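You operate a simulated robot arm through the tools that you are given. There is no shell and no other tool. Be economical: measure what you need, move in short steps, check, and stop when the job is done.

You are at the controls of a simulated robot arm. One attempt, no reset.

JOB
Shut the table drawer. Fetch the blue rag and set it on the shelf under the steel table. Take the white bottle and put it on the board on the flour sacks. Count the coils on the top of the cleaning cupboard, then put as many of the flour shakers from the top of the cleaning cupboard on the top of the steel table. Fetch the white roll and stand it on the white plastic sheet. Put the work lamp on the top of the small cabinet away on the shelf in the rolls cabinet. Take the socket spanner with the largest size on its label from the top of the small cabinet and leave it on the top of the steel cabinet by the railing. Take the jar from the top of the steel cabinet by the railing and leave it on the white notepad. Put the blue seal ring from the top of the steel cabinet by the railing on top of the grey plastic box and the white seal ring on the top of the tool cart. Any order will do. Set down upright: white bottle, flour shaker, white roll, work lamp, socket spanner, jar.

It is judged by the outcome, as a careful person would: the job done as asked, and still so three seconds after it is handed in. It fails if anything else is knocked over, pushed out of place, dropped, spilled or broken. A push-on lid holds only when it is set on centred and level and pressed home; a screw cap is set on level and turned clockwise until tight. Flat cloth is picked up by pressing the open fingertips on it (5 to 10 N) and closing them slowly along it; thin cloth reads only 2 to 8 mm in the jaws.

ROBOT AND FRAMES
A 7-joint arm with a fingered hand on a trunk, on a base that drives. Base frame: it is fixed to the floor where the robot stands at the start and does not move with it; the origin is under the middle of the robot, x ahead of it, y to its left, z up. Lengths are in m, angles in degrees, forces in N, time in s.
With the tool pointing down near the work surface it reaches from about 0.1 to 0.58 m from the robot's upright axis, wherever it stands. Its first joint turns from -69.0 to 172.0 degrees. Places, roughly: blue rag (10x8x3 cm) [0.7, -0.7, 0.8]; board on the flour sacks [1.9, 1.2, 0.4]; coil (5x4x5 cm) [0.5, 3.3, 0.9]; flour shaker [0.25, 3.25, 1]; jar [-2.75, -2, 1]; notepad [-2.75, -2.5, 1]; plastic box (12x8x9 cm) [-2.8, -2.3, 0.9]; seal ring [-2.25, -2.75, 1]; shelf in the rolls cabinet (16x47 cm) [-10.18, -2.1, 0.8]; shelf under the steel table [0.8, -0.4, 0.2]; socket spanner [-4.25, 0.25, 1]; table drawer [0.8, -0.1, 0.7]; top of the steel cabinet by the railing [-2.5, -2.4, 0.9]; top of the steel table [0.8, -0.4, 0.8]; top of the tool cart [-5, -0.1, 0.9]; white bottle [2.25, 0.5, 1]; white plastic sheet (27x20x1 cm) [1.9, 1, 0.4]; white roll (7x7x20 cm) [-2.5, 1.2, 0.4]; work lamp (6x5x16 cm) [-4.1, 0.2, 0.9]. Payload 3.4 kg.
The TCP is the grasp point between the finger pads, 0.039 m short of the fingertips. In the tool frame z runs along the fingers and y along their closing line. The gripper opens to 0.18 m. The gripper's body begins 0.111 m behind the TCP. The gripper is a hand of 3 fingers: y runs from the thumb to the fingers, the wrist lies at [0, 0, -0.262] in the tool frame, and closing takes about 1.5 s.
Orientation is that of the tool frame in the base frame, as a unit quaternion [x, y, z, w]. With the fingers straight down and closing along the base's y, the tool's x points along the base's -x, its y along +y and its z along -z.

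CONTROLS
- The arm moves only by the tool jog_arm. Its argument "increments" is a list of rows, each a list of 6 numbers: the shift along the tool's x, y, z in units of 25 mm (1.0 is 25 mm), then the turn, a rotation vector about the tool's x, y, z in units of 5 degrees (1.0 is 5 degrees). In form: [[tx, ty, tz, rx, ry, rz], ...]. A call has 1 to 12 rows; each row shifts and turns the commanded pose from where the row before left it, along the tool's axes as they then stand. "jaw" is the gripper command, from -1 (shut) to 1 (fully open), values between in proportion, set as the call begins (left out, the last holds). A call with a number of a shift or a turn outside -1 to 1 is refused whole. Each row takes 0.2 s and may step no farther than 0.05 m and 8.6 degrees from the row before; otherwise, or with a gripper value out of range, the whole call is refused. Where a pose cannot be reached the arm comes as near as it can. A force on the tool above 40 N (or 10 N above the force at the start of the call, whichever is more), or a blocked arm, ends the call early, and 0.2 s more pass. Each finger travels about 0.072 m/s and halts on what it meets, pressing with about 25 N; the grip force reading is that of the motor and also rises with nothing between the fingers. The clock runs only during rows and for 0.2 s after the last one: add rows that do not move to give the fingers time. The reply holds the time, the measured pose of the TCP, the force on the tool along the base axes, the opening and the grip force, in the units named above and with some noise, with the torque about the TCP (base axes, N m) and any sound that the robot's microphone picked up, and new pictures: "show" is both (left out), scene, wrist or none.
- Cameras (640 x 400 px; columns grow to the right, rows downward): "scene" is now at [0.1387, -0.0384, 1.757]; the picture's right is [-0.49, -0.87, -0.00], its down [-0.79, 0.44, -0.41] and it looks along [0.36, -0.20, -0.91] (base axes); focal length 250 px, centre (320, 200). "wrist" rides on the gripper at [0.063, -0.036, -0.128] in the tool frame; the picture's right is [0.50, 0.87, 0.00], its down [-0.75, 0.44, -0.49] and it looks along [-0.43, 0.25, 0.87] (tool axes); focal length 226 px, centre (320, 200). There is no depth. A picture from a camera that has moved, and an enlarged one, comes with that camera's place and axes in the base frame and with its lens.
- raise_lower(by): slides the trunk up (or, below 0, down) by that many m; the arm and the scene camera ride with it, the base frame stays. It gives what a move gives, with no picture.
- steer(legs): drives the robot by 1 to 6 legs, each [ahead, left, turn to the left] in m, m and degrees, along the robot's own axes; the way and the turn of a leg run together, so that a leg with both is an arc; at most 1.5 m and 180 degrees a leg. The arm and the cameras ride along, it lands a little off, and it stops where it bumps. It gives what a move gives, and a new picture of the scene camera.
- set_fingers(finger1, finger2, thumb_bend): sets how far each is bent, from 0 (flat) to 1 (curled in); at 0.3 the hand is open as for a grip, at 0.7 the pads meet at the TCP. One left out holds its place. A second passes; each finger stops where it meets its share of the squeeze, and holds until it gets a number again. A gripper value or a shape takes the hand back. It gives what a move gives, with no picture; readings hold the bend of each and the force on the fingers (four entries, about 0 where the hand has none), thumb and palm.
- hand_shape(shape): the hand has 3 fingers and takes this shape, open, in about a second: jaw (thumb against the fingers, like two jaws); tri (thumb and two fingers); tip (a fingertip pinch); poke (one finger out to press); point (the index stretched); flat (the hand flat); cup (the hand cupped); fist (a fist). The gripper value then closes the fingers along that shape, each until it touches; the sizes above hold for jaw. It gives what a move gives, with no picture.
- turn_head(pan, tilt): turns the head with the scene camera to pan (to the left, within 143 degrees either way) and tilt (down, from -29 to 69), counted from straight ahead of the robot. It gives what a move gives, and a new picture of the scene camera.
- inspect(camera, box): a new picture of the part [left, top, right, bottom] of that camera's present view, enlarged. It takes no simulated time.
- sign_off(): hands the job in; it is judged then, once.

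Go step by step. Nothing tells you exact positions but the pictures and the camera data: compare them with the known pose of the tool, close in by small moves and look again before you grip or let go. The budget is 535 turns and 360 pictures, counting those below and the enlarged ones. Unless the task says otherwise, let go and move clear before handing in.

The tools are called after ">>>" as name(argument=value, ...) on one line, values as JSON. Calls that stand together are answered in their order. jog_arm: Moves the arm, as the interface text tells. Its arguments: {"type":"object","properties":{"increments":{"type":"array","items":{"type":"array","items":{"type":"number"}}},"jaw":{"type":"number"},"show":{"type":"string","enum":["both","scene","wrist","none"]}},"required":["increments"]} The other tools are called the same way: raise_lower (by) slides the trunk up or down; hand_shape (shape) gives the hand a shape; set_fingers (finger1, finger2, thumb_bend) moves the fingers one by one; steer (legs) drives the base; turn_head (pan, tilt) turns the head that bears the scene camera; inspect (camera, box) takes an enlarged picture of a part of a camera's view; sign_off () hands the job in.

At the start:

```text
time: 0.0
tool_pos: [0.477, -0.2165, 1.1147]
tcp_rot: [0.0, 1.0, 0.0, -0.001]
contact_force: [0.1, -0.2, 0.4]
torque: [-0.02, -0.02, 0.04]
finger_gap: 0.1799
grasp_force: 0.0
shape: jaw
bend: [0.3, 0.3, 0.3]
finger forces: [0.0, 0.0, 0.0, 0.0, 0.0, 0.0]
trunk travel left (down, up): [-0.25, 0.292]
robot x, y, heading: [0.0012, -0.0004, -0.0]
head pan, tilt: [-29.2, 65.3]
```

scene: 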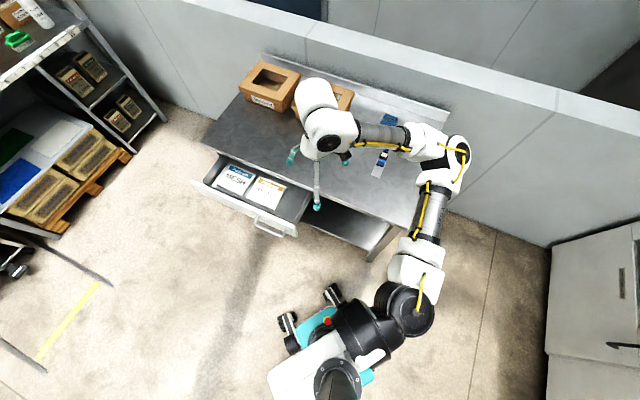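
wrist: 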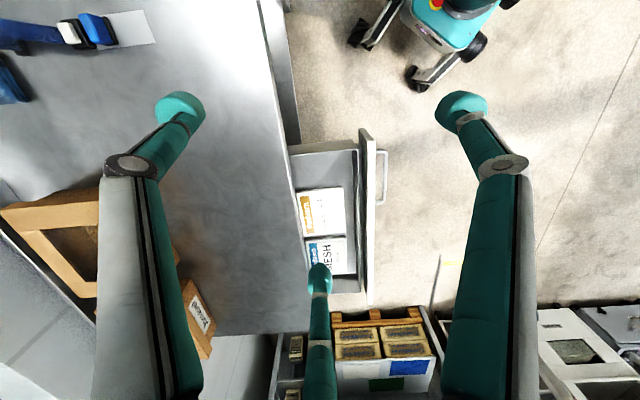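

The table stands ahead and to the right, turned about 30°, with its drawer open toward me. I'll look closer at the table and drawer first.

>>> inspect(camera="scene", box=[180, 40, 460, 260])

>>> turn_head(pan=0, tilt=40)

>>> turn_head(pan=-60, tilt=45)

>>> turn_head(pan=60, tilt=30)

>>> turn_head(pan=130, tilt=25)

>>> turn_head(pan=-130, tilt=25)

```text
1.82 times, centred on (320, 150) of scene
camera zoom: at [0.1387, -0.0384, 1.757], right [-0.49, -0.87, 0.0], down [-0.79, 0.44, -0.41], along [0.36, -0.2, -0.91], focal length 455 px, centre (320, 291)
```

zoom: 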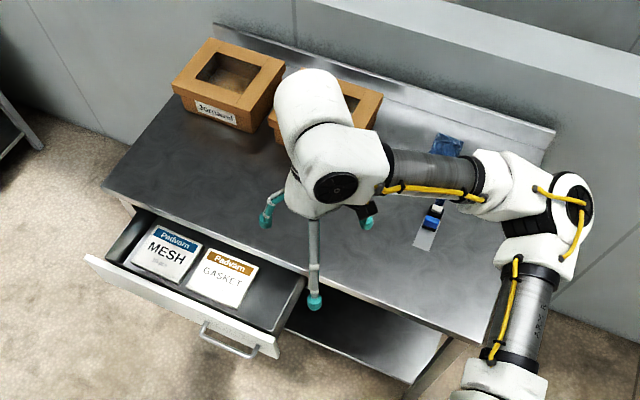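

```text
time: 0.9
tool_pos: [0.4766, -0.2136, 1.1147]
tcp_rot: [0.001, 1.0, -0.002, 0.001]
contact_force: [0.2, -0.2, 0.5]
torque: [-0.01, 0.05, 0.02]
finger_gap: 0.1801
grasp_force: 0.0
shape: jaw
bend: [0.3, 0.3, 0.3]
finger forces: [0.0, 0.0, 0.0, 0.1, 0.0, 0.0]
trunk travel left (down, up): [-0.25, 0.292]
robot x, y, heading: [-0.0032, 0.0016, -0.3]
head pan, tilt: [0.0, 40.0]
camera scene: at [0.1711, -0.009, 1.7895], right [0.0, -1.0, 0.0], down [-0.65, 0.0, -0.76], along [0.76, 0.0, -0.65], focal length 250 px, centre (320, 200)
```

scene: 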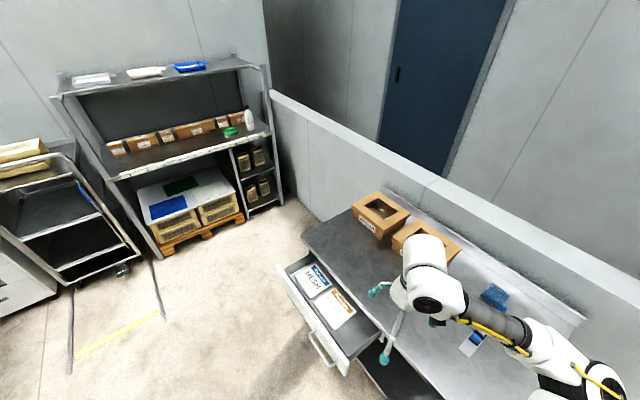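

```text
time: 2.2
tool_pos: [0.4754, -0.2132, 1.1168]
tcp_rot: [0.001, 1.0, -0.002, 0.001]
contact_force: [-0.2, -0.4, -1.2]
torque: [-0.01, 0.0, 0.0]
finger_gap: 0.18
grasp_force: 0.2
shape: jaw
bend: [0.3, 0.3, 0.3]
finger forces: [0.0, 0.0, 0.0, 0.1, 0.0, 0.0]
trunk travel left (down, up): [-0.25, 0.292]
robot x, y, heading: [0.0023, -0.0031, 0.0]
head pan, tilt: [-60.0, 45.0]
camera scene: at [0.1268, -0.0794, 1.7822], right [-0.87, -0.5, 0.0], down [-0.36, 0.62, -0.7], along [0.35, -0.61, -0.71], focal length 250 px, centre (320, 200)
```

scene: 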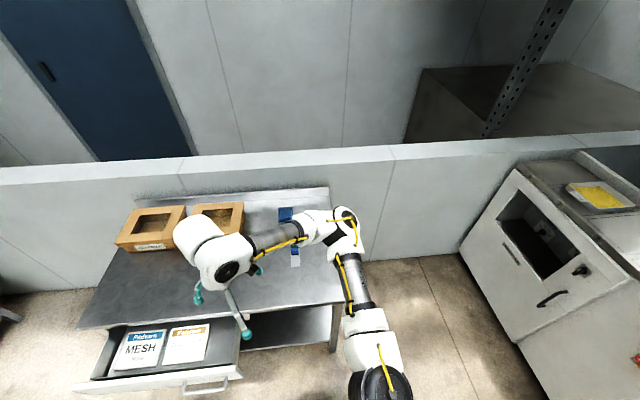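

```text
time: 4.2
tool_pos: [0.4748, -0.2136, 1.1171]
tcp_rot: [0.0, 1.0, -0.001, 0.002]
contact_force: [-0.7, -0.4, -0.3]
torque: [-0.01, -0.03, 0.02]
finger_gap: 0.1799
grasp_force: 0.1
shape: jaw
bend: [0.3, 0.3, 0.3]
finger forces: [0.0, 0.0, 0.1, 0.0, 0.0, 0.1]
trunk travel left (down, up): [-0.25, 0.292]
robot x, y, heading: [0.0011, 0.0007, -0.2]
head pan, tilt: [60.0, 30.0]
camera scene: at [0.1314, 0.0692, 1.8055], right [0.87, -0.5, -0.01], down [-0.25, -0.43, -0.87], along [0.43, 0.75, -0.5], focal length 250 px, centre (320, 200)
```

scene: 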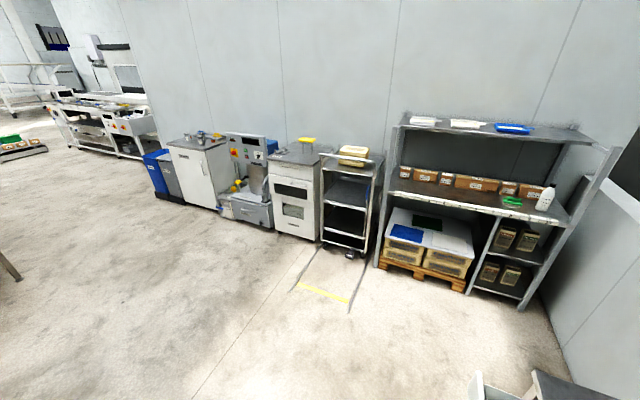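

```text
time: 5.7
tool_pos: [0.4742, -0.2128, 1.115]
tcp_rot: [0.0, 1.0, -0.003, 0.001]
contact_force: [0.7, -0.4, 0.3]
torque: [-0.02, 0.01, -0.03]
finger_gap: 0.1801
grasp_force: 0.0
shape: jaw
bend: [0.3, 0.3, 0.3]
finger forces: [0.1, 0.0, 0.1, 0.0, 0.1, 0.1]
trunk travel left (down, up): [-0.25, 0.292]
robot x, y, heading: [0.0027, 0.0025, -0.0]
head pan, tilt: [130.0, 25.0]
camera scene: at [0.027, 0.0614, 1.8137], right [0.77, 0.64, 0.0], down [0.27, -0.32, -0.91], along [-0.58, 0.7, -0.42], focal length 250 px, centre (320, 200)
```

scene: 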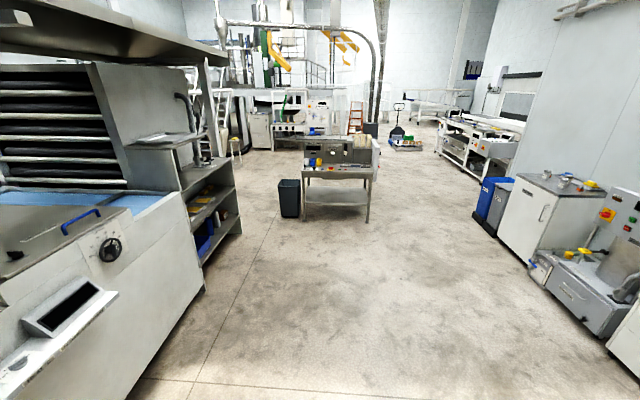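

```text
time: 9.3
tool_pos: [0.4756, -0.2134, 1.1163]
tcp_rot: [0.0, 1.0, -0.002, 0.001]
contact_force: [-0.1, 0.5, 0.1]
torque: [0.01, 0.0, -0.02]
finger_gap: 0.18
grasp_force: 0.1
shape: jaw
bend: [0.3, 0.3, 0.3]
finger forces: [0.0, 0.1, 0.1, 0.0, 0.1, 0.0]
trunk travel left (down, up): [-0.25, 0.292]
robot x, y, heading: [-0.0008, -0.0055, -0.1]
head pan, tilt: [-130.0, 25.0]
camera scene: at [0.027, -0.0796, 1.8131], right [-0.77, 0.64, 0.01], down [0.27, 0.33, -0.91], along [-0.58, -0.69, -0.42], focal length 250 px, centre (320, 200)
```

scene: 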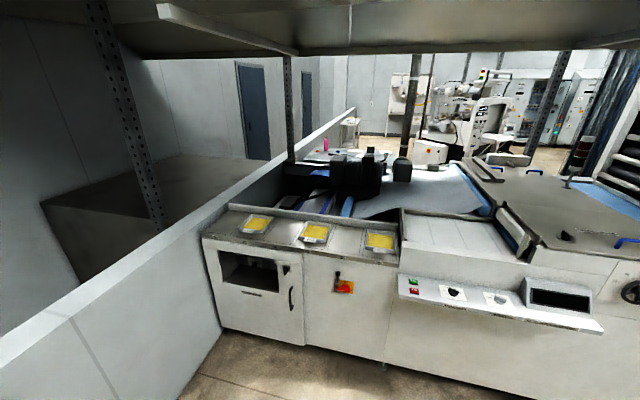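

The room is turned 30° from my frame. I'll turn square to the table and slide left to stand in front of the drawer.

>>> steer(legs=[[0, 0, -60], [-0.17, 0.6, 0]])

>>> turn_head(pan=0, tilt=60)

```text
time: 15.5
tool_pos: [0.4949, -0.0621, 1.1138]
tcp_rot: [0.49, 0.872, 0.002, 0.002]
contact_force: [0.1, -0.3, 0.1]
torque: [0.03, -0.06, -0.03]
finger_gap: 0.1797
grasp_force: 0.1
shape: jaw
bend: [0.3, 0.3, 0.3]
finger forces: [0.1, 0.1, 0.0, 0.1, 0.0, 0.1]
trunk travel left (down, up): [-0.25, 0.292]
robot x, y, heading: [0.4369, 0.4568, -58.5]
head pan, tilt: [-130.0, 25.0]
camera scene: at [0.374, 0.3877, 1.8124], right [0.15, 0.99, 0.01], down [0.43, -0.06, -0.9], along [-0.89, 0.14, -0.43], focal length 250 px, centre (320, 200)
```

scene: 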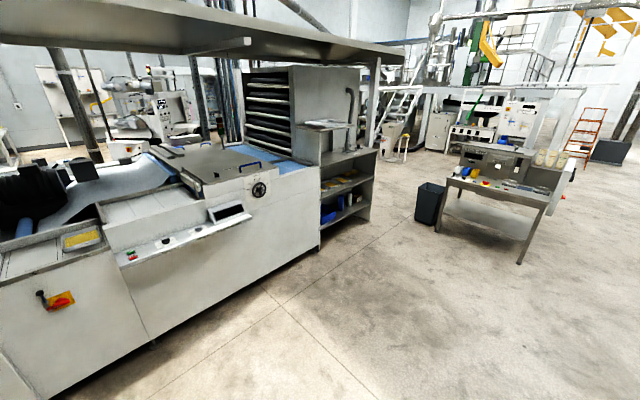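

```text
time: 17.6
tool_pos: [0.5048, -0.0536, 1.1174]
tcp_rot: [0.489, 0.872, -0.004, 0.0]
contact_force: [0.6, 0.1, 0.8]
torque: [0.03, 0.01, 0.01]
finger_gap: 0.1799
grasp_force: 0.0
shape: jaw
bend: [0.3, 0.3, 0.3]
finger forces: [0.0, 0.1, 0.0, 0.0, 0.0, 0.0]
trunk travel left (down, up): [-0.25, 0.292]
robot x, y, heading: [0.436, 0.4621, -58.5]
head pan, tilt: [0.0, 60.0]
camera scene: at [0.5128, 0.3251, 1.763], right [-0.85, -0.52, 0.0], down [-0.45, 0.74, -0.5], along [0.26, -0.42, -0.87], focal length 250 px, centre (320, 200)
```

scene: 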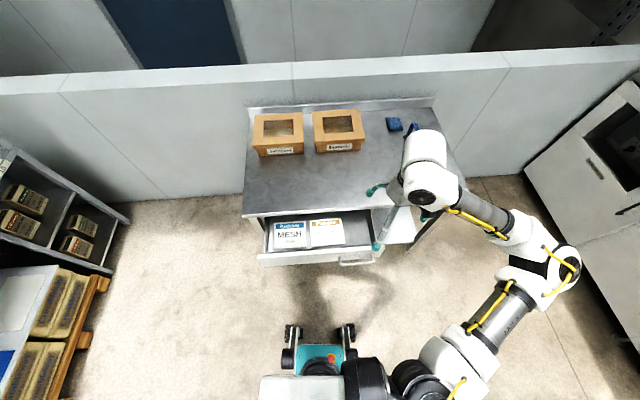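

The drawer front is about 0.46 m ahead of the robot axis, centred on it. I'll bring the closed hand in front of the panel and lower it.

>>> jog_arm(increments=[[0.4, 0.9, 0, 0, 0, 0], [0.4, 0.9, 0, 0, 0, 0], [0.4, 0.9, 0, 0, 0, 0], [0.4, 0.9, 0, 0, 0, 0], [0.4, 0.9, 0, 0, 0, 0], [0.4, 0.9, 0, 0, 0, 0], [0.4, 0.9, 0, 0, 0, 0], [0.4, 0.9, 0, 0, 0, 0], [0.4, 0.9, 0, 0, 0, 0], [0.4, 0.9, 0, 0, 0, 0], [0.4, 0.9, 0, 0, 0, 0], [0.4, 0.9, 0, 0, 0, 0]], jaw=-1, show="none")

>>> jog_arm(increments=[[0, 0, 1, 0, 0, 0], [0, 0, 1, 0, 0, 0], [0, 0, 1, 0, 0, 0], [0, 0, 1, 0, 0, 0], [0, 0, 1, 0, 0, 0], [0, 0, 1, 0, 0, 0], [0, 0, 1, 0, 0, 0], [0, 0, 1, 0, 0, 0], [0, 0, 1, 0, 0, 0], [0, 0, 1, 0, 0, 0]])

```text
time: 20.2
tool_pos: [0.6742, 0.1896, 1.1146]
tcp_rot: [0.491, 0.871, -0.004, -0.001]
contact_force: [-0.6, 0.0, 0.2]
torque: [-0.01, 0.02, -0.01]
finger_gap: 0.0001
grasp_force: 24.9
shape: jaw
bend: [0.66, 0.66, 0.66]
finger forces: [0.0, 0.0, 0.0, 0.1, 0.0, 0.1]
trunk travel left (down, up): [-0.25, 0.292]
robot x, y, heading: [0.4385, 0.4611, -58.5]
head pan, tilt: [0.0, 60.0]
```

```text
time: 22.4
tool_pos: [0.6703, 0.1854, 0.8654]
tcp_rot: [0.49, 0.871, -0.003, 0.0]
contact_force: [0.1, -0.1, -0.5]
torque: [0.01, -0.01, -0.02]
finger_gap: 0.0
grasp_force: 25.2
shape: jaw
bend: [0.66, 0.66, 0.66]
finger forces: [0.0, 0.0, 0.1, 0.0, 0.1, 0.0]
trunk travel left (down, up): [-0.25, 0.292]
robot x, y, heading: [0.4403, 0.4573, -58.4]
head pan, tilt: [0.0, 60.0]
camera scene: at [0.5137, 0.3247, 1.7629], right [-0.85, -0.52, 0.0], down [-0.45, 0.74, -0.5], along [0.26, -0.42, -0.87], focal length 250 px, centre (320, 200)
camera wrist: at [0.6067, 0.2209, 0.9918], right [0.48, 0.88, -0.01], down [0.76, -0.42, 0.49], along [0.43, -0.24, -0.87], focal length 226 px, centre (320, 200)
```

scene: 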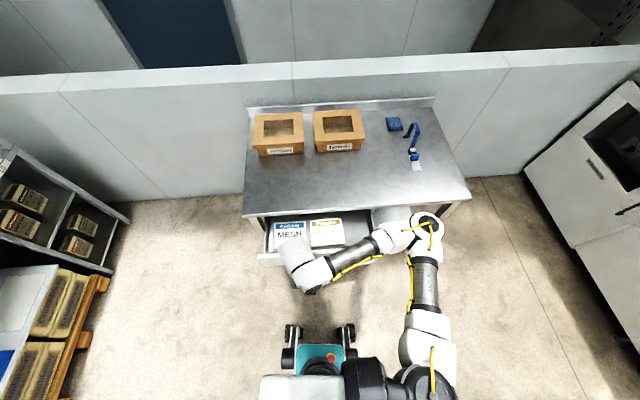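
wrist: 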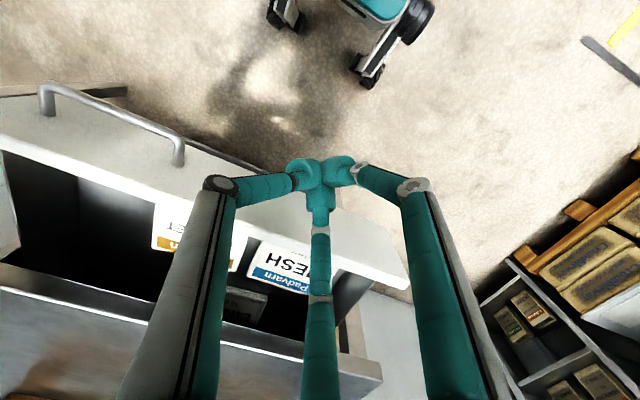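

The hand is about 10 cm in front of the panel. I'll lower to panel height and then push.

>>> jog_arm(increments=[[0, 0, 1, 0, 0, 0], [0, 0, 1, 0, 0, 0], [0, 0, 1, 0, 0, 0], [0, 0, 1, 0, 0, 0], [0, 0, 1, 0, 0, 0], [0, 0, 0.4, 0, 0, 0], [-0.7, 0, 0, 0, 0, 0], [-0.7, 0, 0, 0, 0, 0], [-0.7, 0, 0, 0, 0, 0], [-0.7, 0, 0, 0, 0, 0]])

```text
time: 24.6
tool_pos: [0.7077, 0.1259, 0.731]
tcp_rot: [0.49, 0.872, -0.004, 0.001]
contact_force: [-0.2, 0.6, 0.3]
torque: [-0.02, 0.0, -0.01]
finger_gap: 0.0
grasp_force: 25.0
shape: jaw
bend: [0.66, 0.66, 0.66]
finger forces: [0.0, 0.1, 0.1, 0.1, 0.0, 0.0]
trunk travel left (down, up): [-0.25, 0.292]
robot x, y, heading: [0.4388, 0.4548, -58.6]
head pan, tilt: [0.0, 60.0]
camera scene: at [0.5139, 0.3245, 1.7628], right [-0.85, -0.52, 0.0], down [-0.45, 0.74, -0.5], along [0.26, -0.42, -0.87], focal length 250 px, centre (320, 200)
camera wrist: at [0.6422, 0.1612, 0.858], right [0.48, 0.88, -0.01], down [0.76, -0.42, 0.49], along [0.43, -0.24, -0.87], focal length 226 px, centre (320, 200)
```

scene: 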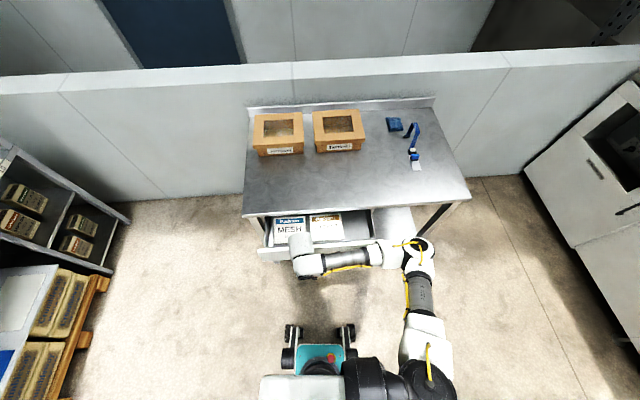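
wrist: 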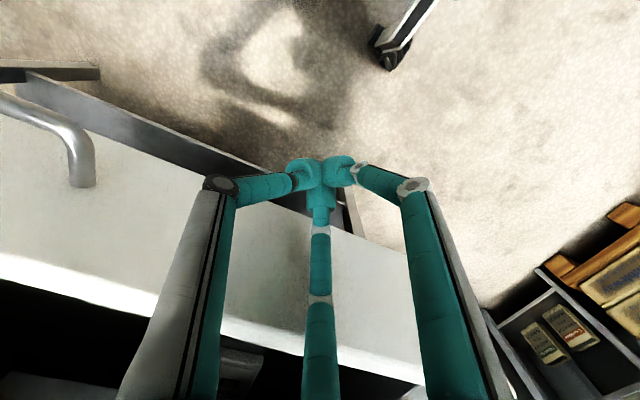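

The fingers are in front of the panel at the right height. I'll push forward.

>>> jog_arm(increments=[[-0.7, 0, 0, 0, 0, 0], [-0.7, 0, 0, 0, 0, 0], [-0.7, 0, 0, 0, 0, 0], [-0.7, 0, 0, 0, 0, 0], [-0.7, 0, 0, 0, 0, 0], [-0.7, 0, 0, 0, 0, 0], [-0.7, 0, 0, 0, 0, 0], [-0.7, 0, 0, 0, 0, 0], [-0.7, 0, 0, 0, 0, 0], [-0.7, 0, 0, 0, 0, 0]])

```text
time: 26.8
tool_pos: [0.7989, -0.0242, 0.7311]
tcp_rot: [0.491, 0.871, -0.003, 0.002]
contact_force: [0.8, -0.3, -0.8]
torque: [0.0, 0.03, 0.0]
finger_gap: 0.0
grasp_force: 25.4
shape: jaw
bend: [0.73, 0.73, 0.74]
finger forces: [0.0, 0.1, 0.0, 0.0, 0.1, 0.1]
trunk travel left (down, up): [-0.25, 0.292]
robot x, y, heading: [0.4423, 0.4593, -58.5]
head pan, tilt: [0.0, 60.0]
camera scene: at [0.5138, 0.3244, 1.7629], right [-0.85, -0.52, 0.0], down [-0.45, 0.74, -0.5], along [0.26, -0.42, -0.87], focal length 250 px, centre (320, 200)
camera wrist: at [0.7338, 0.0109, 0.8589], right [0.48, 0.88, -0.01], down [0.76, -0.42, 0.49], along [0.43, -0.24, -0.87], focal length 226 px, centre (320, 200)
```

scene: 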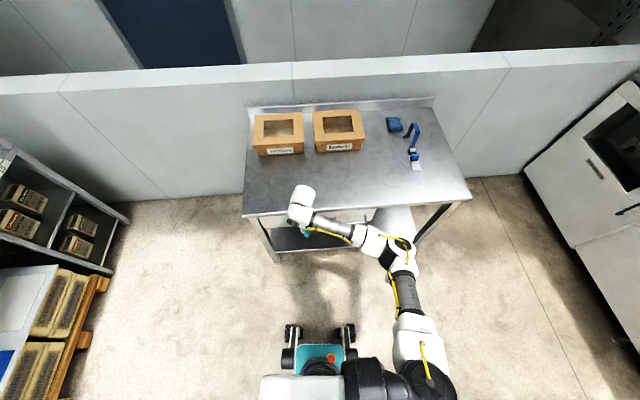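
wrist: 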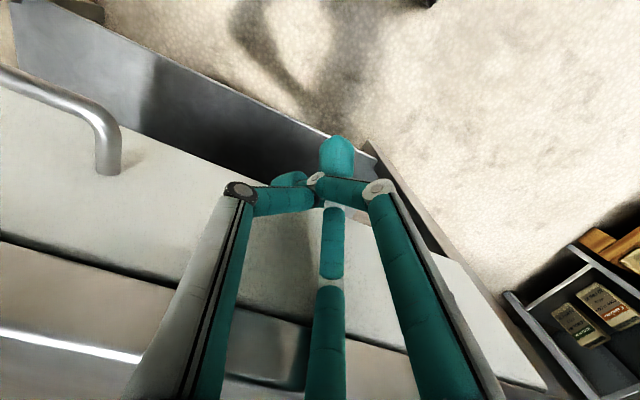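

The drawer is nearly shut. I'll keep pushing until it stops.

>>> jog_arm(increments=[[-0.4, 0, 0, 0, 0, 0], [-0.4, 0, 0, 0, 0, 0], [-0.4, 0, 0, 0, 0, 0], [-0.4, 0, 0, 0, 0, 0], [-0.4, 0, 0, 0, 0, 0], [-0.4, 0, 0, 0, 0, 0]])

```text
time: 27.3
tool_pos: [0.8023, -0.0255, 0.7289]
tcp_rot: [0.485, 0.874, -0.003, -0.006]
contact_force: [-10.9, 11.2, 0.7]
torque: [-1.06, -0.95, 0.2]
finger_gap: 0.0
grasp_force: 25.0
shape: jaw
bend: [0.73, 0.73, 0.75]
finger forces: [0.0, 15.4, 0.1, 0.0, 0.0, 0.0]
trunk travel left (down, up): [-0.25, 0.292]
robot x, y, heading: [0.435, 0.4577, -58.8]
head pan, tilt: [0.0, 60.0]
stopped in row 2: the force on the tool passed its limit at 48 N (the readings are from after the stop); the commanded pose is now the measured one
camera scene: at [0.5109, 0.3259, 1.7631], right [-0.85, -0.52, 0.0], down [-0.45, 0.74, -0.5], along [0.26, -0.42, -0.87], focal length 250 px, centre (320, 200)
camera wrist: at [0.7386, 0.0082, 0.8572], right [0.47, 0.88, 0.0], down [0.77, -0.41, 0.48], along [0.42, -0.23, -0.88], focal length 226 px, centre (320, 200)
```

scene: 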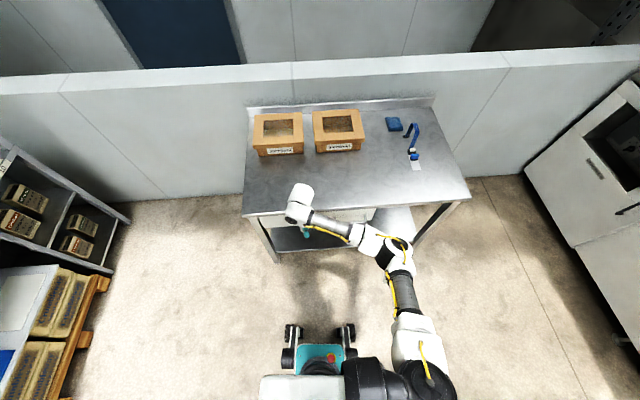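
wrist: 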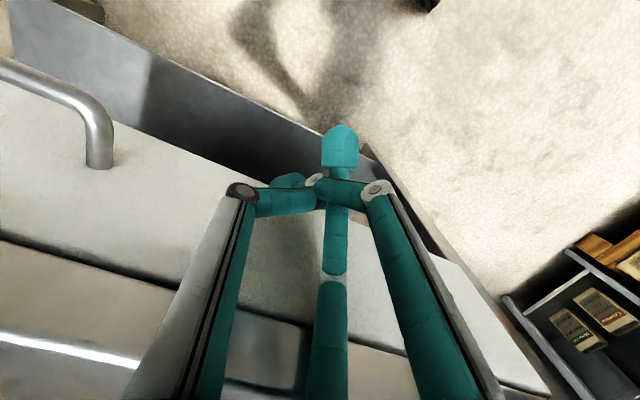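

The push met a hard stop, so the drawer should be shut. I'll back off, raise the hand, and check.

>>> jog_arm(increments=[[1, 0, 0, 0, 0, 0], [1, 0, 0, 0, 0, 0], [1, 0, 0, 0, 0, 0], [1, 0, 0, 0, 0, 0], [1, 0, -1, 0, 0, 0], [1, 0, -1, 0, 0, 0], [1, 0, -1, 0, 0, 0], [0, 0, -1, 0, 0, 0], [0, 0, -1, 0, 0, 0], [0, 0, -1, 0, 0, 0], [0, 0, -1, 0, 0, 0], [0, 0, -1, 0, 0, 0]], jaw=1, show="none")

>>> jog_arm(increments=[[0, 0, -1, 0, 0, 0], [0, 0, -1, 0, 0, 0], [0, 0, -1, 0, 0, 0], [0, 0, -1, 0, 0, 0], [0, 0, -1, 0, 0, 0], [0, 0, -1, 0, 0, 0], [0, 0, -1, 0, 0, 0], [0, 0, -1, 0, 0, 0]])

>>> turn_head(pan=0, tilt=50)

>>> inspect(camera="scene", box=[220, 130, 500, 330])

```text
time: 29.9
tool_pos: [0.7129, 0.1206, 0.93]
tcp_rot: [0.486, 0.874, -0.003, -0.004]
contact_force: [0.0, -1.0, 0.4]
torque: [0.01, -0.01, -0.02]
finger_gap: 0.1799
grasp_force: 0.0
shape: jaw
bend: [0.3, 0.3, 0.3]
finger forces: [0.1, 0.0, 0.0, 0.1, 0.0, 0.0]
trunk travel left (down, up): [-0.25, 0.292]
robot x, y, heading: [0.4363, 0.4547, -58.8]
head pan, tilt: [0.0, 60.0]
```

```text
time: 31.7
tool_pos: [0.7141, 0.1223, 1.1298]
tcp_rot: [0.487, 0.873, -0.004, -0.005]
contact_force: [0.2, 0.1, 0.6]
torque: [-0.04, 0.0, -0.01]
finger_gap: 0.1795
grasp_force: 0.0
shape: jaw
bend: [0.3, 0.3, 0.3]
finger forces: [0.0, 0.0, 0.1, 0.1, 0.0, 0.1]
trunk travel left (down, up): [-0.25, 0.292]
robot x, y, heading: [0.4367, 0.4608, -58.5]
head pan, tilt: [0.0, 60.0]
camera scene: at [0.5136, 0.3259, 1.7631], right [-0.85, -0.52, 0.0], down [-0.45, 0.74, -0.5], along [0.26, -0.42, -0.87], focal length 250 px, centre (320, 200)
camera wrist: at [0.6513, 0.1563, 1.258], right [0.47, 0.88, -0.01], down [0.77, -0.41, 0.48], along [0.42, -0.23, -0.88], focal length 226 px, centre (320, 200)
```

scene: 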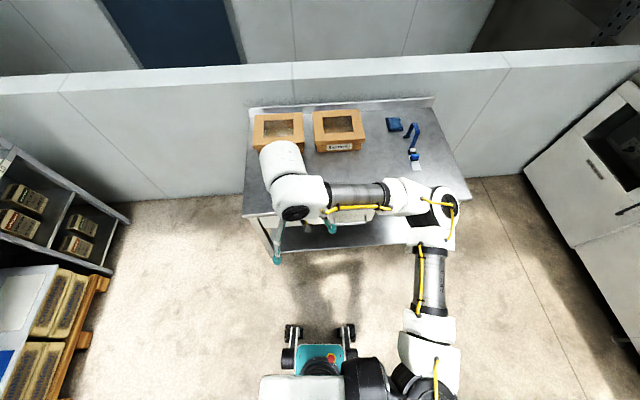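
wrist: 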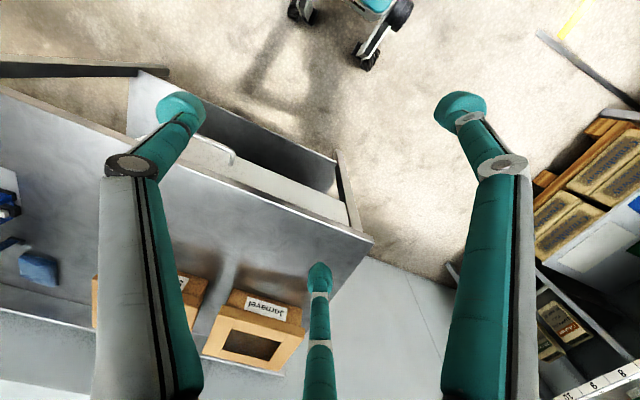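

```text
time: 32.4
tool_pos: [0.7149, 0.1213, 1.1286]
tcp_rot: [0.487, 0.873, -0.003, -0.004]
contact_force: [-0.4, -0.6, -0.8]
torque: [0.04, 0.0, 0.0]
finger_gap: 0.1801
grasp_force: 0.0
shape: jaw
bend: [0.3, 0.3, 0.3]
finger forces: [0.0, 0.1, 0.0, 0.0, 0.1, 0.1]
trunk travel left (down, up): [-0.25, 0.292]
robot x, y, heading: [0.4382, 0.458, -58.5]
head pan, tilt: [0.0, 50.0]
camera scene: at [0.5194, 0.3159, 1.7754], right [-0.85, -0.52, 0.0], down [-0.4, 0.66, -0.64], along [0.33, -0.55, -0.77], focal length 250 px, centre (320, 200)
```

scene: 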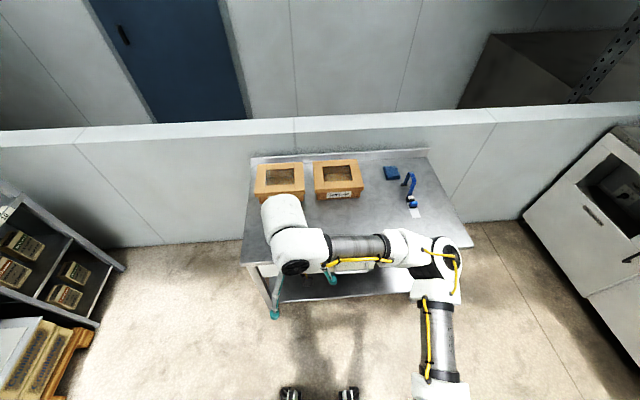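

```text
2.00 times, centred on (360, 230) of scene
camera zoom: at [0.5194, 0.3159, 1.7754], right [-0.85, -0.52, 0.0], down [-0.4, 0.66, -0.64], along [0.33, -0.55, -0.77], focal length 501 px, centre (240, 140)
```

zoom: 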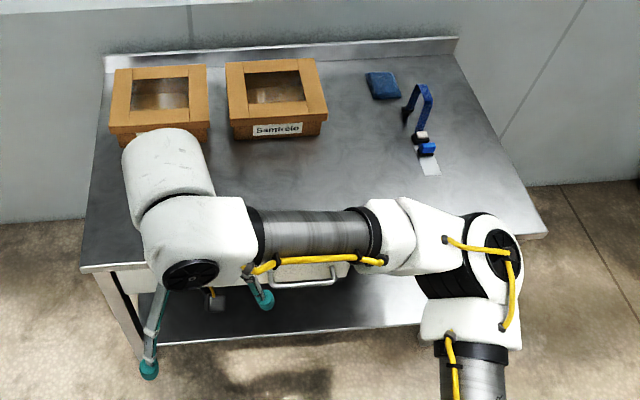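

The drawer is shut. I'll drive round to the right end of the table, where the rag is within reach, facing along the table.

>>> steer(legs=[[0, 0, 96.5], [-1.23, 0, 0], [0, -0.9, 0]])

>>> turn_head(pan=-10, tilt=55)

```text
time: 47.0
tool_pos: [0.3068, -0.693, 1.1293]
tcp_rot: [-0.323, 0.946, -0.006, -0.001]
contact_force: [0.1, -0.2, -0.2]
torque: [-0.05, 0.0, -0.02]
finger_gap: 0.1798
grasp_force: 0.1
shape: jaw
bend: [0.3, 0.3, 0.3]
finger forces: [0.0, 0.1, 0.0, 0.0, 0.1, 0.0]
trunk travel left (down, up): [-0.25, 0.292]
robot x, y, heading: [0.0007, -1.0043, 37.2]
head pan, tilt: [0.0, 50.0]
camera scene: at [0.1327, -0.9067, 1.7754], right [0.61, -0.8, 0.0], down [-0.61, -0.47, -0.64], along [0.51, 0.39, -0.77], focal length 250 px, centre (320, 200)
```

scene: 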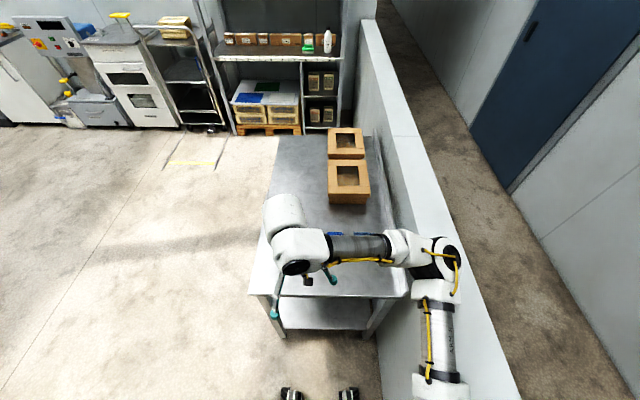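

```text
time: 47.7
tool_pos: [0.3053, -0.6938, 1.1306]
tcp_rot: [-0.322, 0.947, -0.005, 0.0]
contact_force: [-1.0, 0.1, 0.3]
torque: [-0.02, 0.0, 0.02]
finger_gap: 0.1801
grasp_force: 0.1
shape: jaw
bend: [0.3, 0.3, 0.3]
finger forces: [0.0, 0.0, 0.1, 0.0, 0.0, 0.0]
trunk travel left (down, up): [-0.25, 0.292]
robot x, y, heading: [0.0021, -1.0027, 37.2]
head pan, tilt: [-10.0, 55.0]
camera scene: at [0.1361, -0.9213, 1.769], right [0.46, -0.89, 0.0], down [-0.73, -0.38, -0.57], along [0.51, 0.26, -0.82], focal length 250 px, centre (320, 200)
```

scene: 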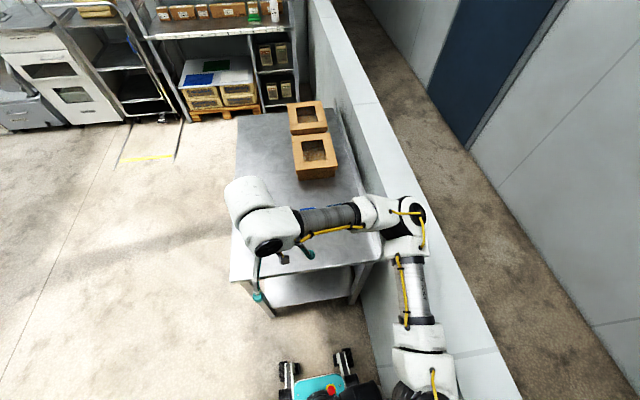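

I'm at the table's right end. I'll move ahead 0.18 m and bring the hand over the rag to see it with the wrist camera.

>>> steer(legs=[[0.18, 0, 0]])

>>> jog_arm(increments=[[-0.1, -0.8, 0, 0, 0, 0], [-0.1, -0.8, 0, 0, 0, 0], [-0.1, -0.8, 0, 0, 0, 0], [-0.1, -0.8, 0, 0, 0, 0], [-0.1, -0.8, 0, 0, 0, 0], [-0.1, -0.8, 0, 0, 0, 0], [-0.1, -0.8, 0, 0, 0, 0], [-0.1, -0.8, 0, 0, 0, 0], [-0.1, -0.8, 0, 0, 0, 0], [-0.1, -0.8, 0, 0, 0, 0]])

```text
time: 49.2
tool_pos: [0.4506, -0.5841, 1.1296]
tcp_rot: [-0.322, 0.947, -0.005, 0.0]
contact_force: [0.1, -1.0, -0.9]
torque: [0.01, 0.01, 0.0]
finger_gap: 0.1802
grasp_force: 0.1
shape: jaw
bend: [0.3, 0.3, 0.3]
finger forces: [0.0, 0.1, 0.1, 0.0, 0.0, 0.1]
trunk travel left (down, up): [-0.25, 0.292]
robot x, y, heading: [0.1468, -0.8966, 37.1]
head pan, tilt: [-10.0, 55.0]
camera scene: at [0.2814, -0.8121, 1.7688], right [0.46, -0.89, 0.0], down [-0.73, -0.38, -0.57], along [0.51, 0.26, -0.82], focal length 250 px, centre (320, 200)
```

scene: 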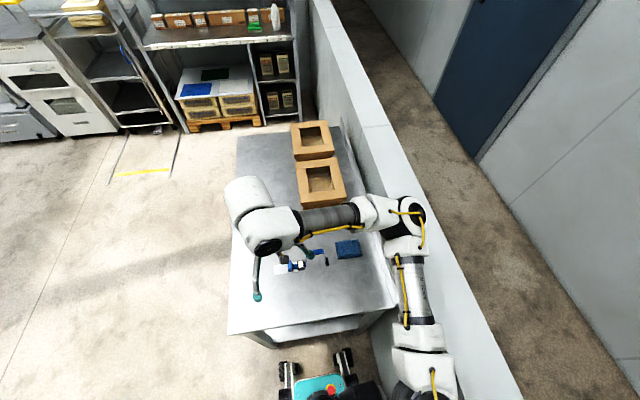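

```text
time: 51.4
tool_pos: [0.5889, -0.7287, 1.1319]
tcp_rot: [-0.322, 0.947, -0.005, 0.002]
contact_force: [0.3, -0.3, 0.0]
torque: [0.0, 0.01, -0.01]
finger_gap: 0.1798
grasp_force: 0.1
shape: jaw
bend: [0.3, 0.3, 0.3]
finger forces: [0.0, 0.0, 0.0, 0.0, 0.0, 0.0]
trunk travel left (down, up): [-0.25, 0.292]
robot x, y, heading: [0.1457, -0.893, 37.3]
head pan, tilt: [-10.0, 55.0]
camera scene: at [0.2835, -0.8184, 1.769], right [0.46, -0.89, 0.0], down [-0.73, -0.37, -0.57], along [0.51, 0.26, -0.82], focal length 250 px, centre (320, 200)
camera wrist: at [0.5589, -0.7944, 1.2605], right [-0.92, 0.38, -0.01], down [0.33, 0.81, 0.49], along [0.19, 0.45, -0.87], focal length 226 px, centre (320, 200)
```

scene: 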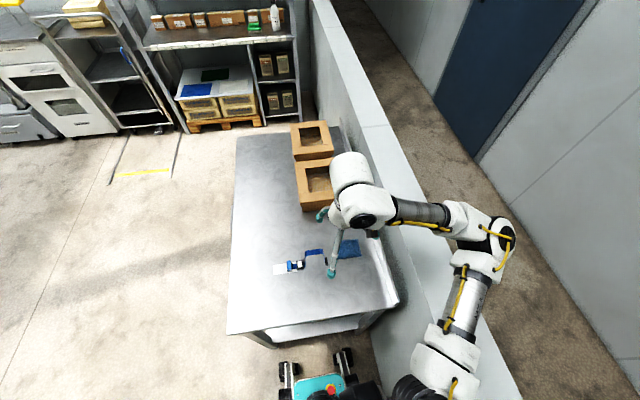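
wrist: 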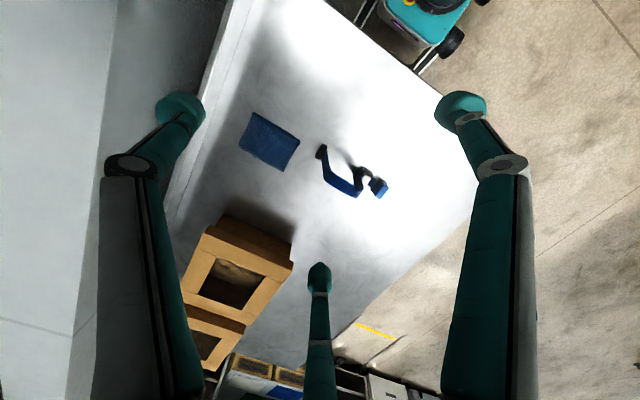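

The rag lies at about (0.69, -0.73), with its long side along my closing line. I'll move over it with a partly closed hand and descend part way.

>>> jog_arm(increments=[[-0.835, -0.62, 0, 0, 0, 0], [-0.835, -0.62, 0, 0, 0, 0], [-0.835, -0.62, 0, 0, 0, 0], [-0.835, -0.62, 0, 0, 0, 0], [0, 0, 1, 0, 0, 0], [0, 0, 1, 0, 0, 0], [0, 0, 1, 0, 0, 0], [0, 0, 1, 0, 0, 0], [0, 0, 1, 0, 0, 0], [0, 0, 1, 0, 0, 0], [0, 0, 1, 0, 0, 0]], jaw=0.6, show="both")

```text
time: 53.8
tool_pos: [0.6937, -0.7285, 0.9601]
tcp_rot: [-0.321, 0.947, -0.006, 0.001]
contact_force: [-0.9, -0.6, 0.6]
torque: [0.02, 0.01, 0.0]
finger_gap: 0.1442
grasp_force: 0.1
shape: jaw
bend: [0.55, 0.55, 0.55]
finger forces: [0.1, 0.0, 0.0, 0.1, 0.0, 0.0]
trunk travel left (down, up): [-0.25, 0.292]
robot x, y, heading: [0.1461, -0.8957, 37.1]
head pan, tilt: [-10.0, 55.0]
camera scene: at [0.2844, -0.8172, 1.7688], right [0.46, -0.89, 0.0], down [-0.73, -0.37, -0.57], along [0.51, 0.26, -0.82], focal length 250 px, centre (320, 200)
camera wrist: at [0.6633, -0.7937, 1.0879], right [-0.92, 0.38, -0.01], down [0.33, 0.81, 0.49], along [0.19, 0.45, -0.87], focal length 226 px, centre (320, 200)
```

scene: 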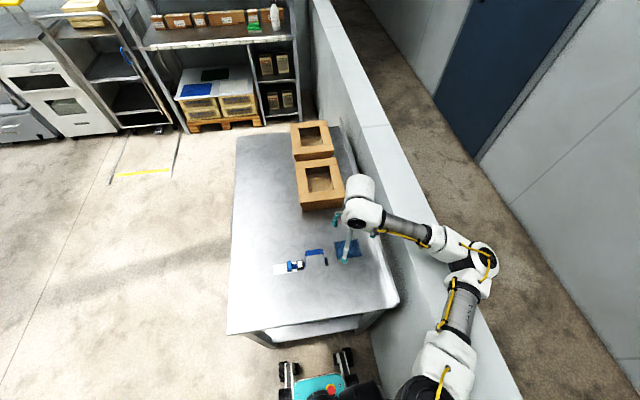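
wrist: 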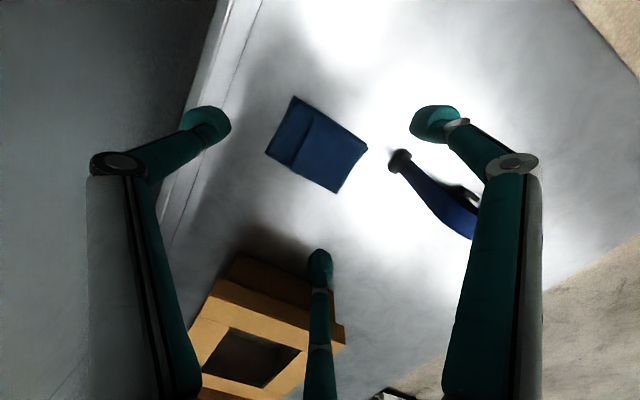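

Well aligned over the rag, but the thumb is near the back rim. I'll narrow the hand a little, shift slightly away from the rim, and descend.

>>> jog_arm(increments=[[0, 0.3, 0, 0, 0, 0], [0, 0, 0, 0, 0, 0], [0, 0, 1, 0, 0, 0], [0, 0, 1, 0, 0, 0], [0, 0, 1, 0, 0, 0]], jaw=0.35, show="both")

```text
time: 55.0
tool_pos: [0.7, -0.7143, 0.9058]
tcp_rot: [-0.322, 0.947, -0.003, 0.017]
contact_force: [-0.4, 0.4, 0.1]
torque: [0.0, 0.01, 0.0]
finger_gap: 0.1219
grasp_force: 0.0
shape: jaw
bend: [0.64, 0.64, 0.64]
finger forces: [0.0, 0.1, 0.0, 0.0, 0.0, 0.0]
trunk travel left (down, up): [-0.25, 0.292]
robot x, y, heading: [0.1539, -0.8943, 37.4]
head pan, tilt: [-10.0, 55.0]
camera scene: at [0.2818, -0.8158, 1.7758], right [0.46, -0.89, 0.0], down [-0.73, -0.38, -0.57], along [0.51, 0.26, -0.82], focal length 250 px, centre (320, 200)
camera wrist: at [0.6652, -0.7829, 1.0321], right [-0.92, 0.38, -0.03], down [0.31, 0.8, 0.51], along [0.22, 0.46, -0.86], focal length 226 px, centre (320, 200)
```

scene: 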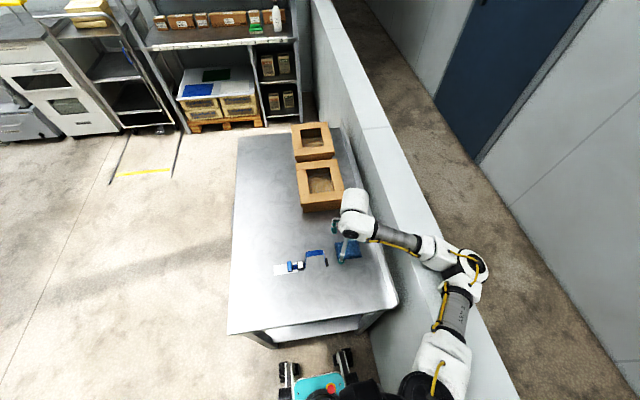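
wrist: 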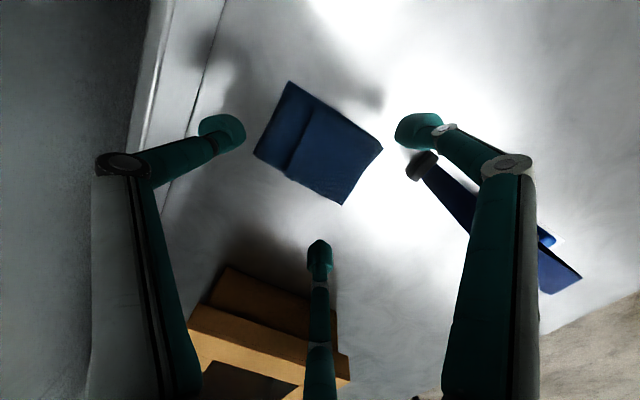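

The readings show the base shifted and the arm lagging, so the elbow seems to be resting on the railing. I'll go up, then raise the trunk so the arm comes down more steeply.

>>> jog_arm(increments=[[0, 0, -1, 0, 0, 0], [0, 0, -1, 0, 0, 0], [0, 0, -1, 0, 0, 0]], show="none")

>>> raise_lower(by=0.25)

>>> turn_head(pan=-20, tilt=60)

```text
time: 55.8
tool_pos: [0.6793, -0.7175, 0.954]
tcp_rot: [-0.321, 0.947, -0.01, -0.001]
contact_force: [0.6, -1.3, 0.4]
torque: [0.13, 0.07, -0.02]
finger_gap: 0.122
grasp_force: 0.0
shape: jaw
bend: [0.64, 0.64, 0.64]
finger forces: [0.1, 0.1, 0.0, 0.1, 0.0, 0.0]
trunk travel left (down, up): [-0.25, 0.292]
robot x, y, heading: [0.1437, -0.8925, 37.4]
head pan, tilt: [-10.0, 55.0]
```

```text
time: 58.4
tool_pos: [0.6849, -0.7162, 1.2108]
tcp_rot: [-0.322, 0.947, -0.007, 0.003]
contact_force: [-0.6, -0.1, 0.8]
torque: [-0.02, -0.05, -0.01]
finger_gap: 0.1219
grasp_force: 0.2
shape: jaw
bend: [0.64, 0.64, 0.64]
finger forces: [0.0, 0.1, 0.0, 0.1, 0.0, 0.0]
trunk travel left (down, up): [-0.5, 0.042]
robot x, y, heading: [0.142, -0.8945, 37.3]
head pan, tilt: [-10.0, 55.0]
```

```text
time: 59.1
tool_pos: [0.6919, -0.7279, 1.208]
tcp_rot: [-0.321, 0.947, -0.005, 0.001]
contact_force: [-0.2, -0.7, -0.2]
torque: [0.01, 0.01, 0.01]
finger_gap: 0.122
grasp_force: 0.1
shape: jaw
bend: [0.64, 0.64, 0.64]
finger forces: [0.0, 0.0, 0.1, 0.0, 0.0, 0.1]
trunk travel left (down, up): [-0.5, 0.042]
robot x, y, heading: [0.1472, -0.8947, 37.3]
head pan, tilt: [-20.0, 60.0]
camera scene: at [0.2047, -0.9068, 2.0139], right [0.3, -0.95, -0.01], down [-0.83, -0.25, -0.49], along [0.47, 0.15, -0.87], focal length 250 px, centre (320, 200)
```

scene: 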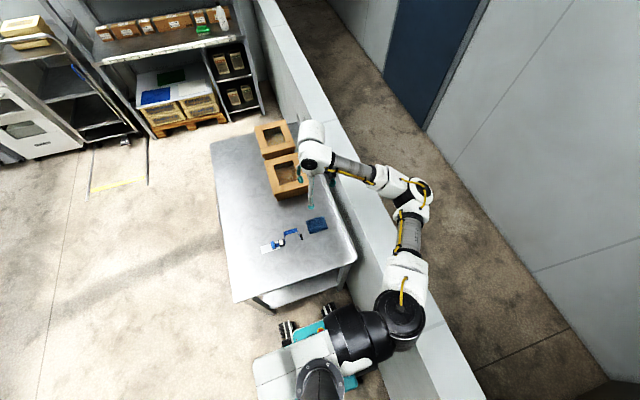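

The trunk is up. Lowering the hand again in steps, watching the pose for any sign of contact.

>>> jog_arm(increments=[[0, 0.3, 1, 0, 0, 0], [0, 0, 1, 0, 0, 0], [0, 0, 1, 0, 0, 0], [0, 0, 1, 0, 0, 0], [0, 0, 1, 0, 0, 0], [0, 0, 1, 0, 0, 0], [0, 0, 1, 0, 0, 0], [0, 0, 1, 0, 0, 0], [0, 0, 1, 0, 0, 0], [0, 0, 1, 0, 0, 0]], show="scene")

```text
time: 61.3
tool_pos: [0.6861, -0.7169, 0.9594]
tcp_rot: [-0.322, 0.947, -0.005, 0.003]
contact_force: [-0.4, 0.5, 1.4]
torque: [0.0, 0.02, 0.03]
finger_gap: 0.122
grasp_force: 0.0
shape: jaw
bend: [0.64, 0.64, 0.64]
finger forces: [0.0, 0.0, 0.0, 0.1, 0.1, 0.1]
trunk travel left (down, up): [-0.5, 0.042]
robot x, y, heading: [0.1445, -0.8941, 37.4]
head pan, tilt: [-20.0, 60.0]
camera scene: at [0.1928, -0.8922, 2.0142], right [0.3, -0.96, 0.0], down [-0.83, -0.26, -0.5], along [0.48, 0.15, -0.87], focal length 250 px, centre (320, 200)
```

scene: 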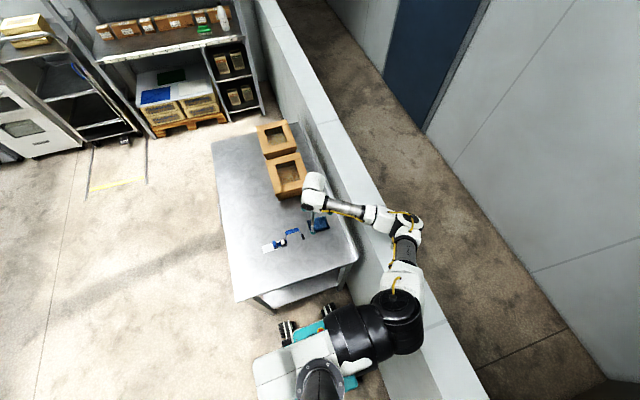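

No contact yet. Continuing down.

>>> jog_arm(increments=[[0, 0, 1, 0, 0, 0], [0, 0, 1, 0, 0, 0], [0, 0, 0.6, 0, 0, 0]], show="both")

```text
time: 62.1
tool_pos: [0.6855, -0.7178, 0.8944]
tcp_rot: [-0.321, 0.947, -0.006, 0.002]
contact_force: [-0.1, -0.2, 0.0]
torque: [-0.04, -0.03, 0.03]
finger_gap: 0.1218
grasp_force: 0.1
shape: jaw
bend: [0.64, 0.64, 0.64]
finger forces: [0.0, 0.0, 0.0, 0.1, 0.0, 0.0]
trunk travel left (down, up): [-0.5, 0.042]
robot x, y, heading: [0.143, -0.8977, 37.1]
head pan, tilt: [-20.0, 60.0]
camera scene: at [0.1937, -0.8937, 2.0142], right [0.3, -0.96, 0.0], down [-0.83, -0.26, -0.5], along [0.47, 0.15, -0.87], focal length 250 px, centre (320, 200)
camera wrist: at [0.6547, -0.7843, 1.0221], right [-0.92, 0.38, -0.01], down [0.33, 0.81, 0.49], along [0.2, 0.45, -0.87], focal length 226 px, centre (320, 200)
```

scene: 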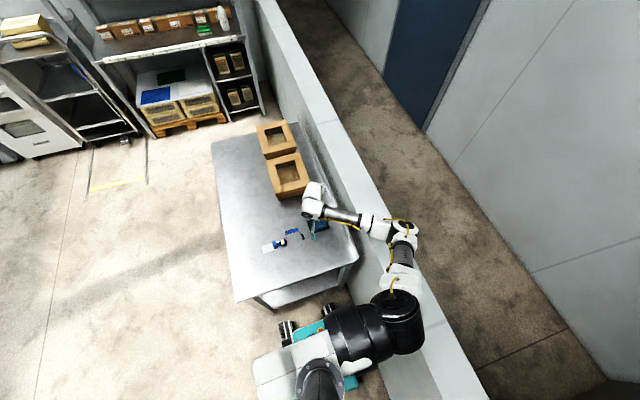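
wrist: 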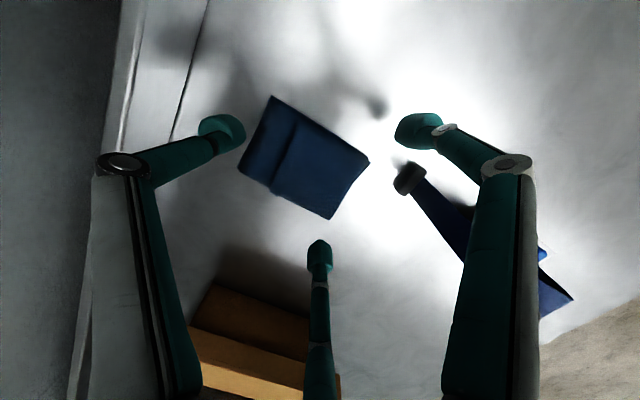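

The rag is between the fingers with a thin margin at the thumb. I'll shift 5 mm toward the thumb and descend until the tips are near the table.

>>> jog_arm(increments=[[0, -0.25, 0.4, 0, 0, 0], [0, 0, 0.4, 0, 0, 0], [0, 0, 0.4, 0, 0, 0], [0, 0, 0.3, 0, 0, 0], [0, 0, 0.2, 0, 0, 0]], show="wrist")

```text
time: 63.3
tool_pos: [0.6913, -0.7244, 0.8586]
tcp_rot: [-0.322, 0.947, -0.003, 0.007]
contact_force: [-0.6, -2.1, 38.3]
torque: [0.49, 1.17, 0.15]
finger_gap: 0.1183
grasp_force: 0.2
shape: jaw
bend: [0.69, 0.68, 0.65]
finger forces: [22.6, 13.2, 0.0, 0.1, 2.2, 0.0]
trunk travel left (down, up): [-0.5, 0.042]
robot x, y, heading: [0.1451, -0.8928, 37.0]
head pan, tilt: [-20.0, 60.0]
camera wrist: at [0.6602, -0.791, 0.9847], right [-0.92, 0.38, -0.01], down [0.33, 0.8, 0.5], along [0.2, 0.45, -0.87], focal length 226 px, centre (320, 200)
```

wrist: 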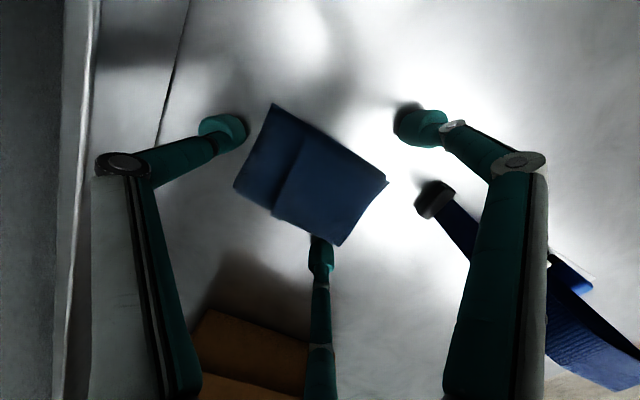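

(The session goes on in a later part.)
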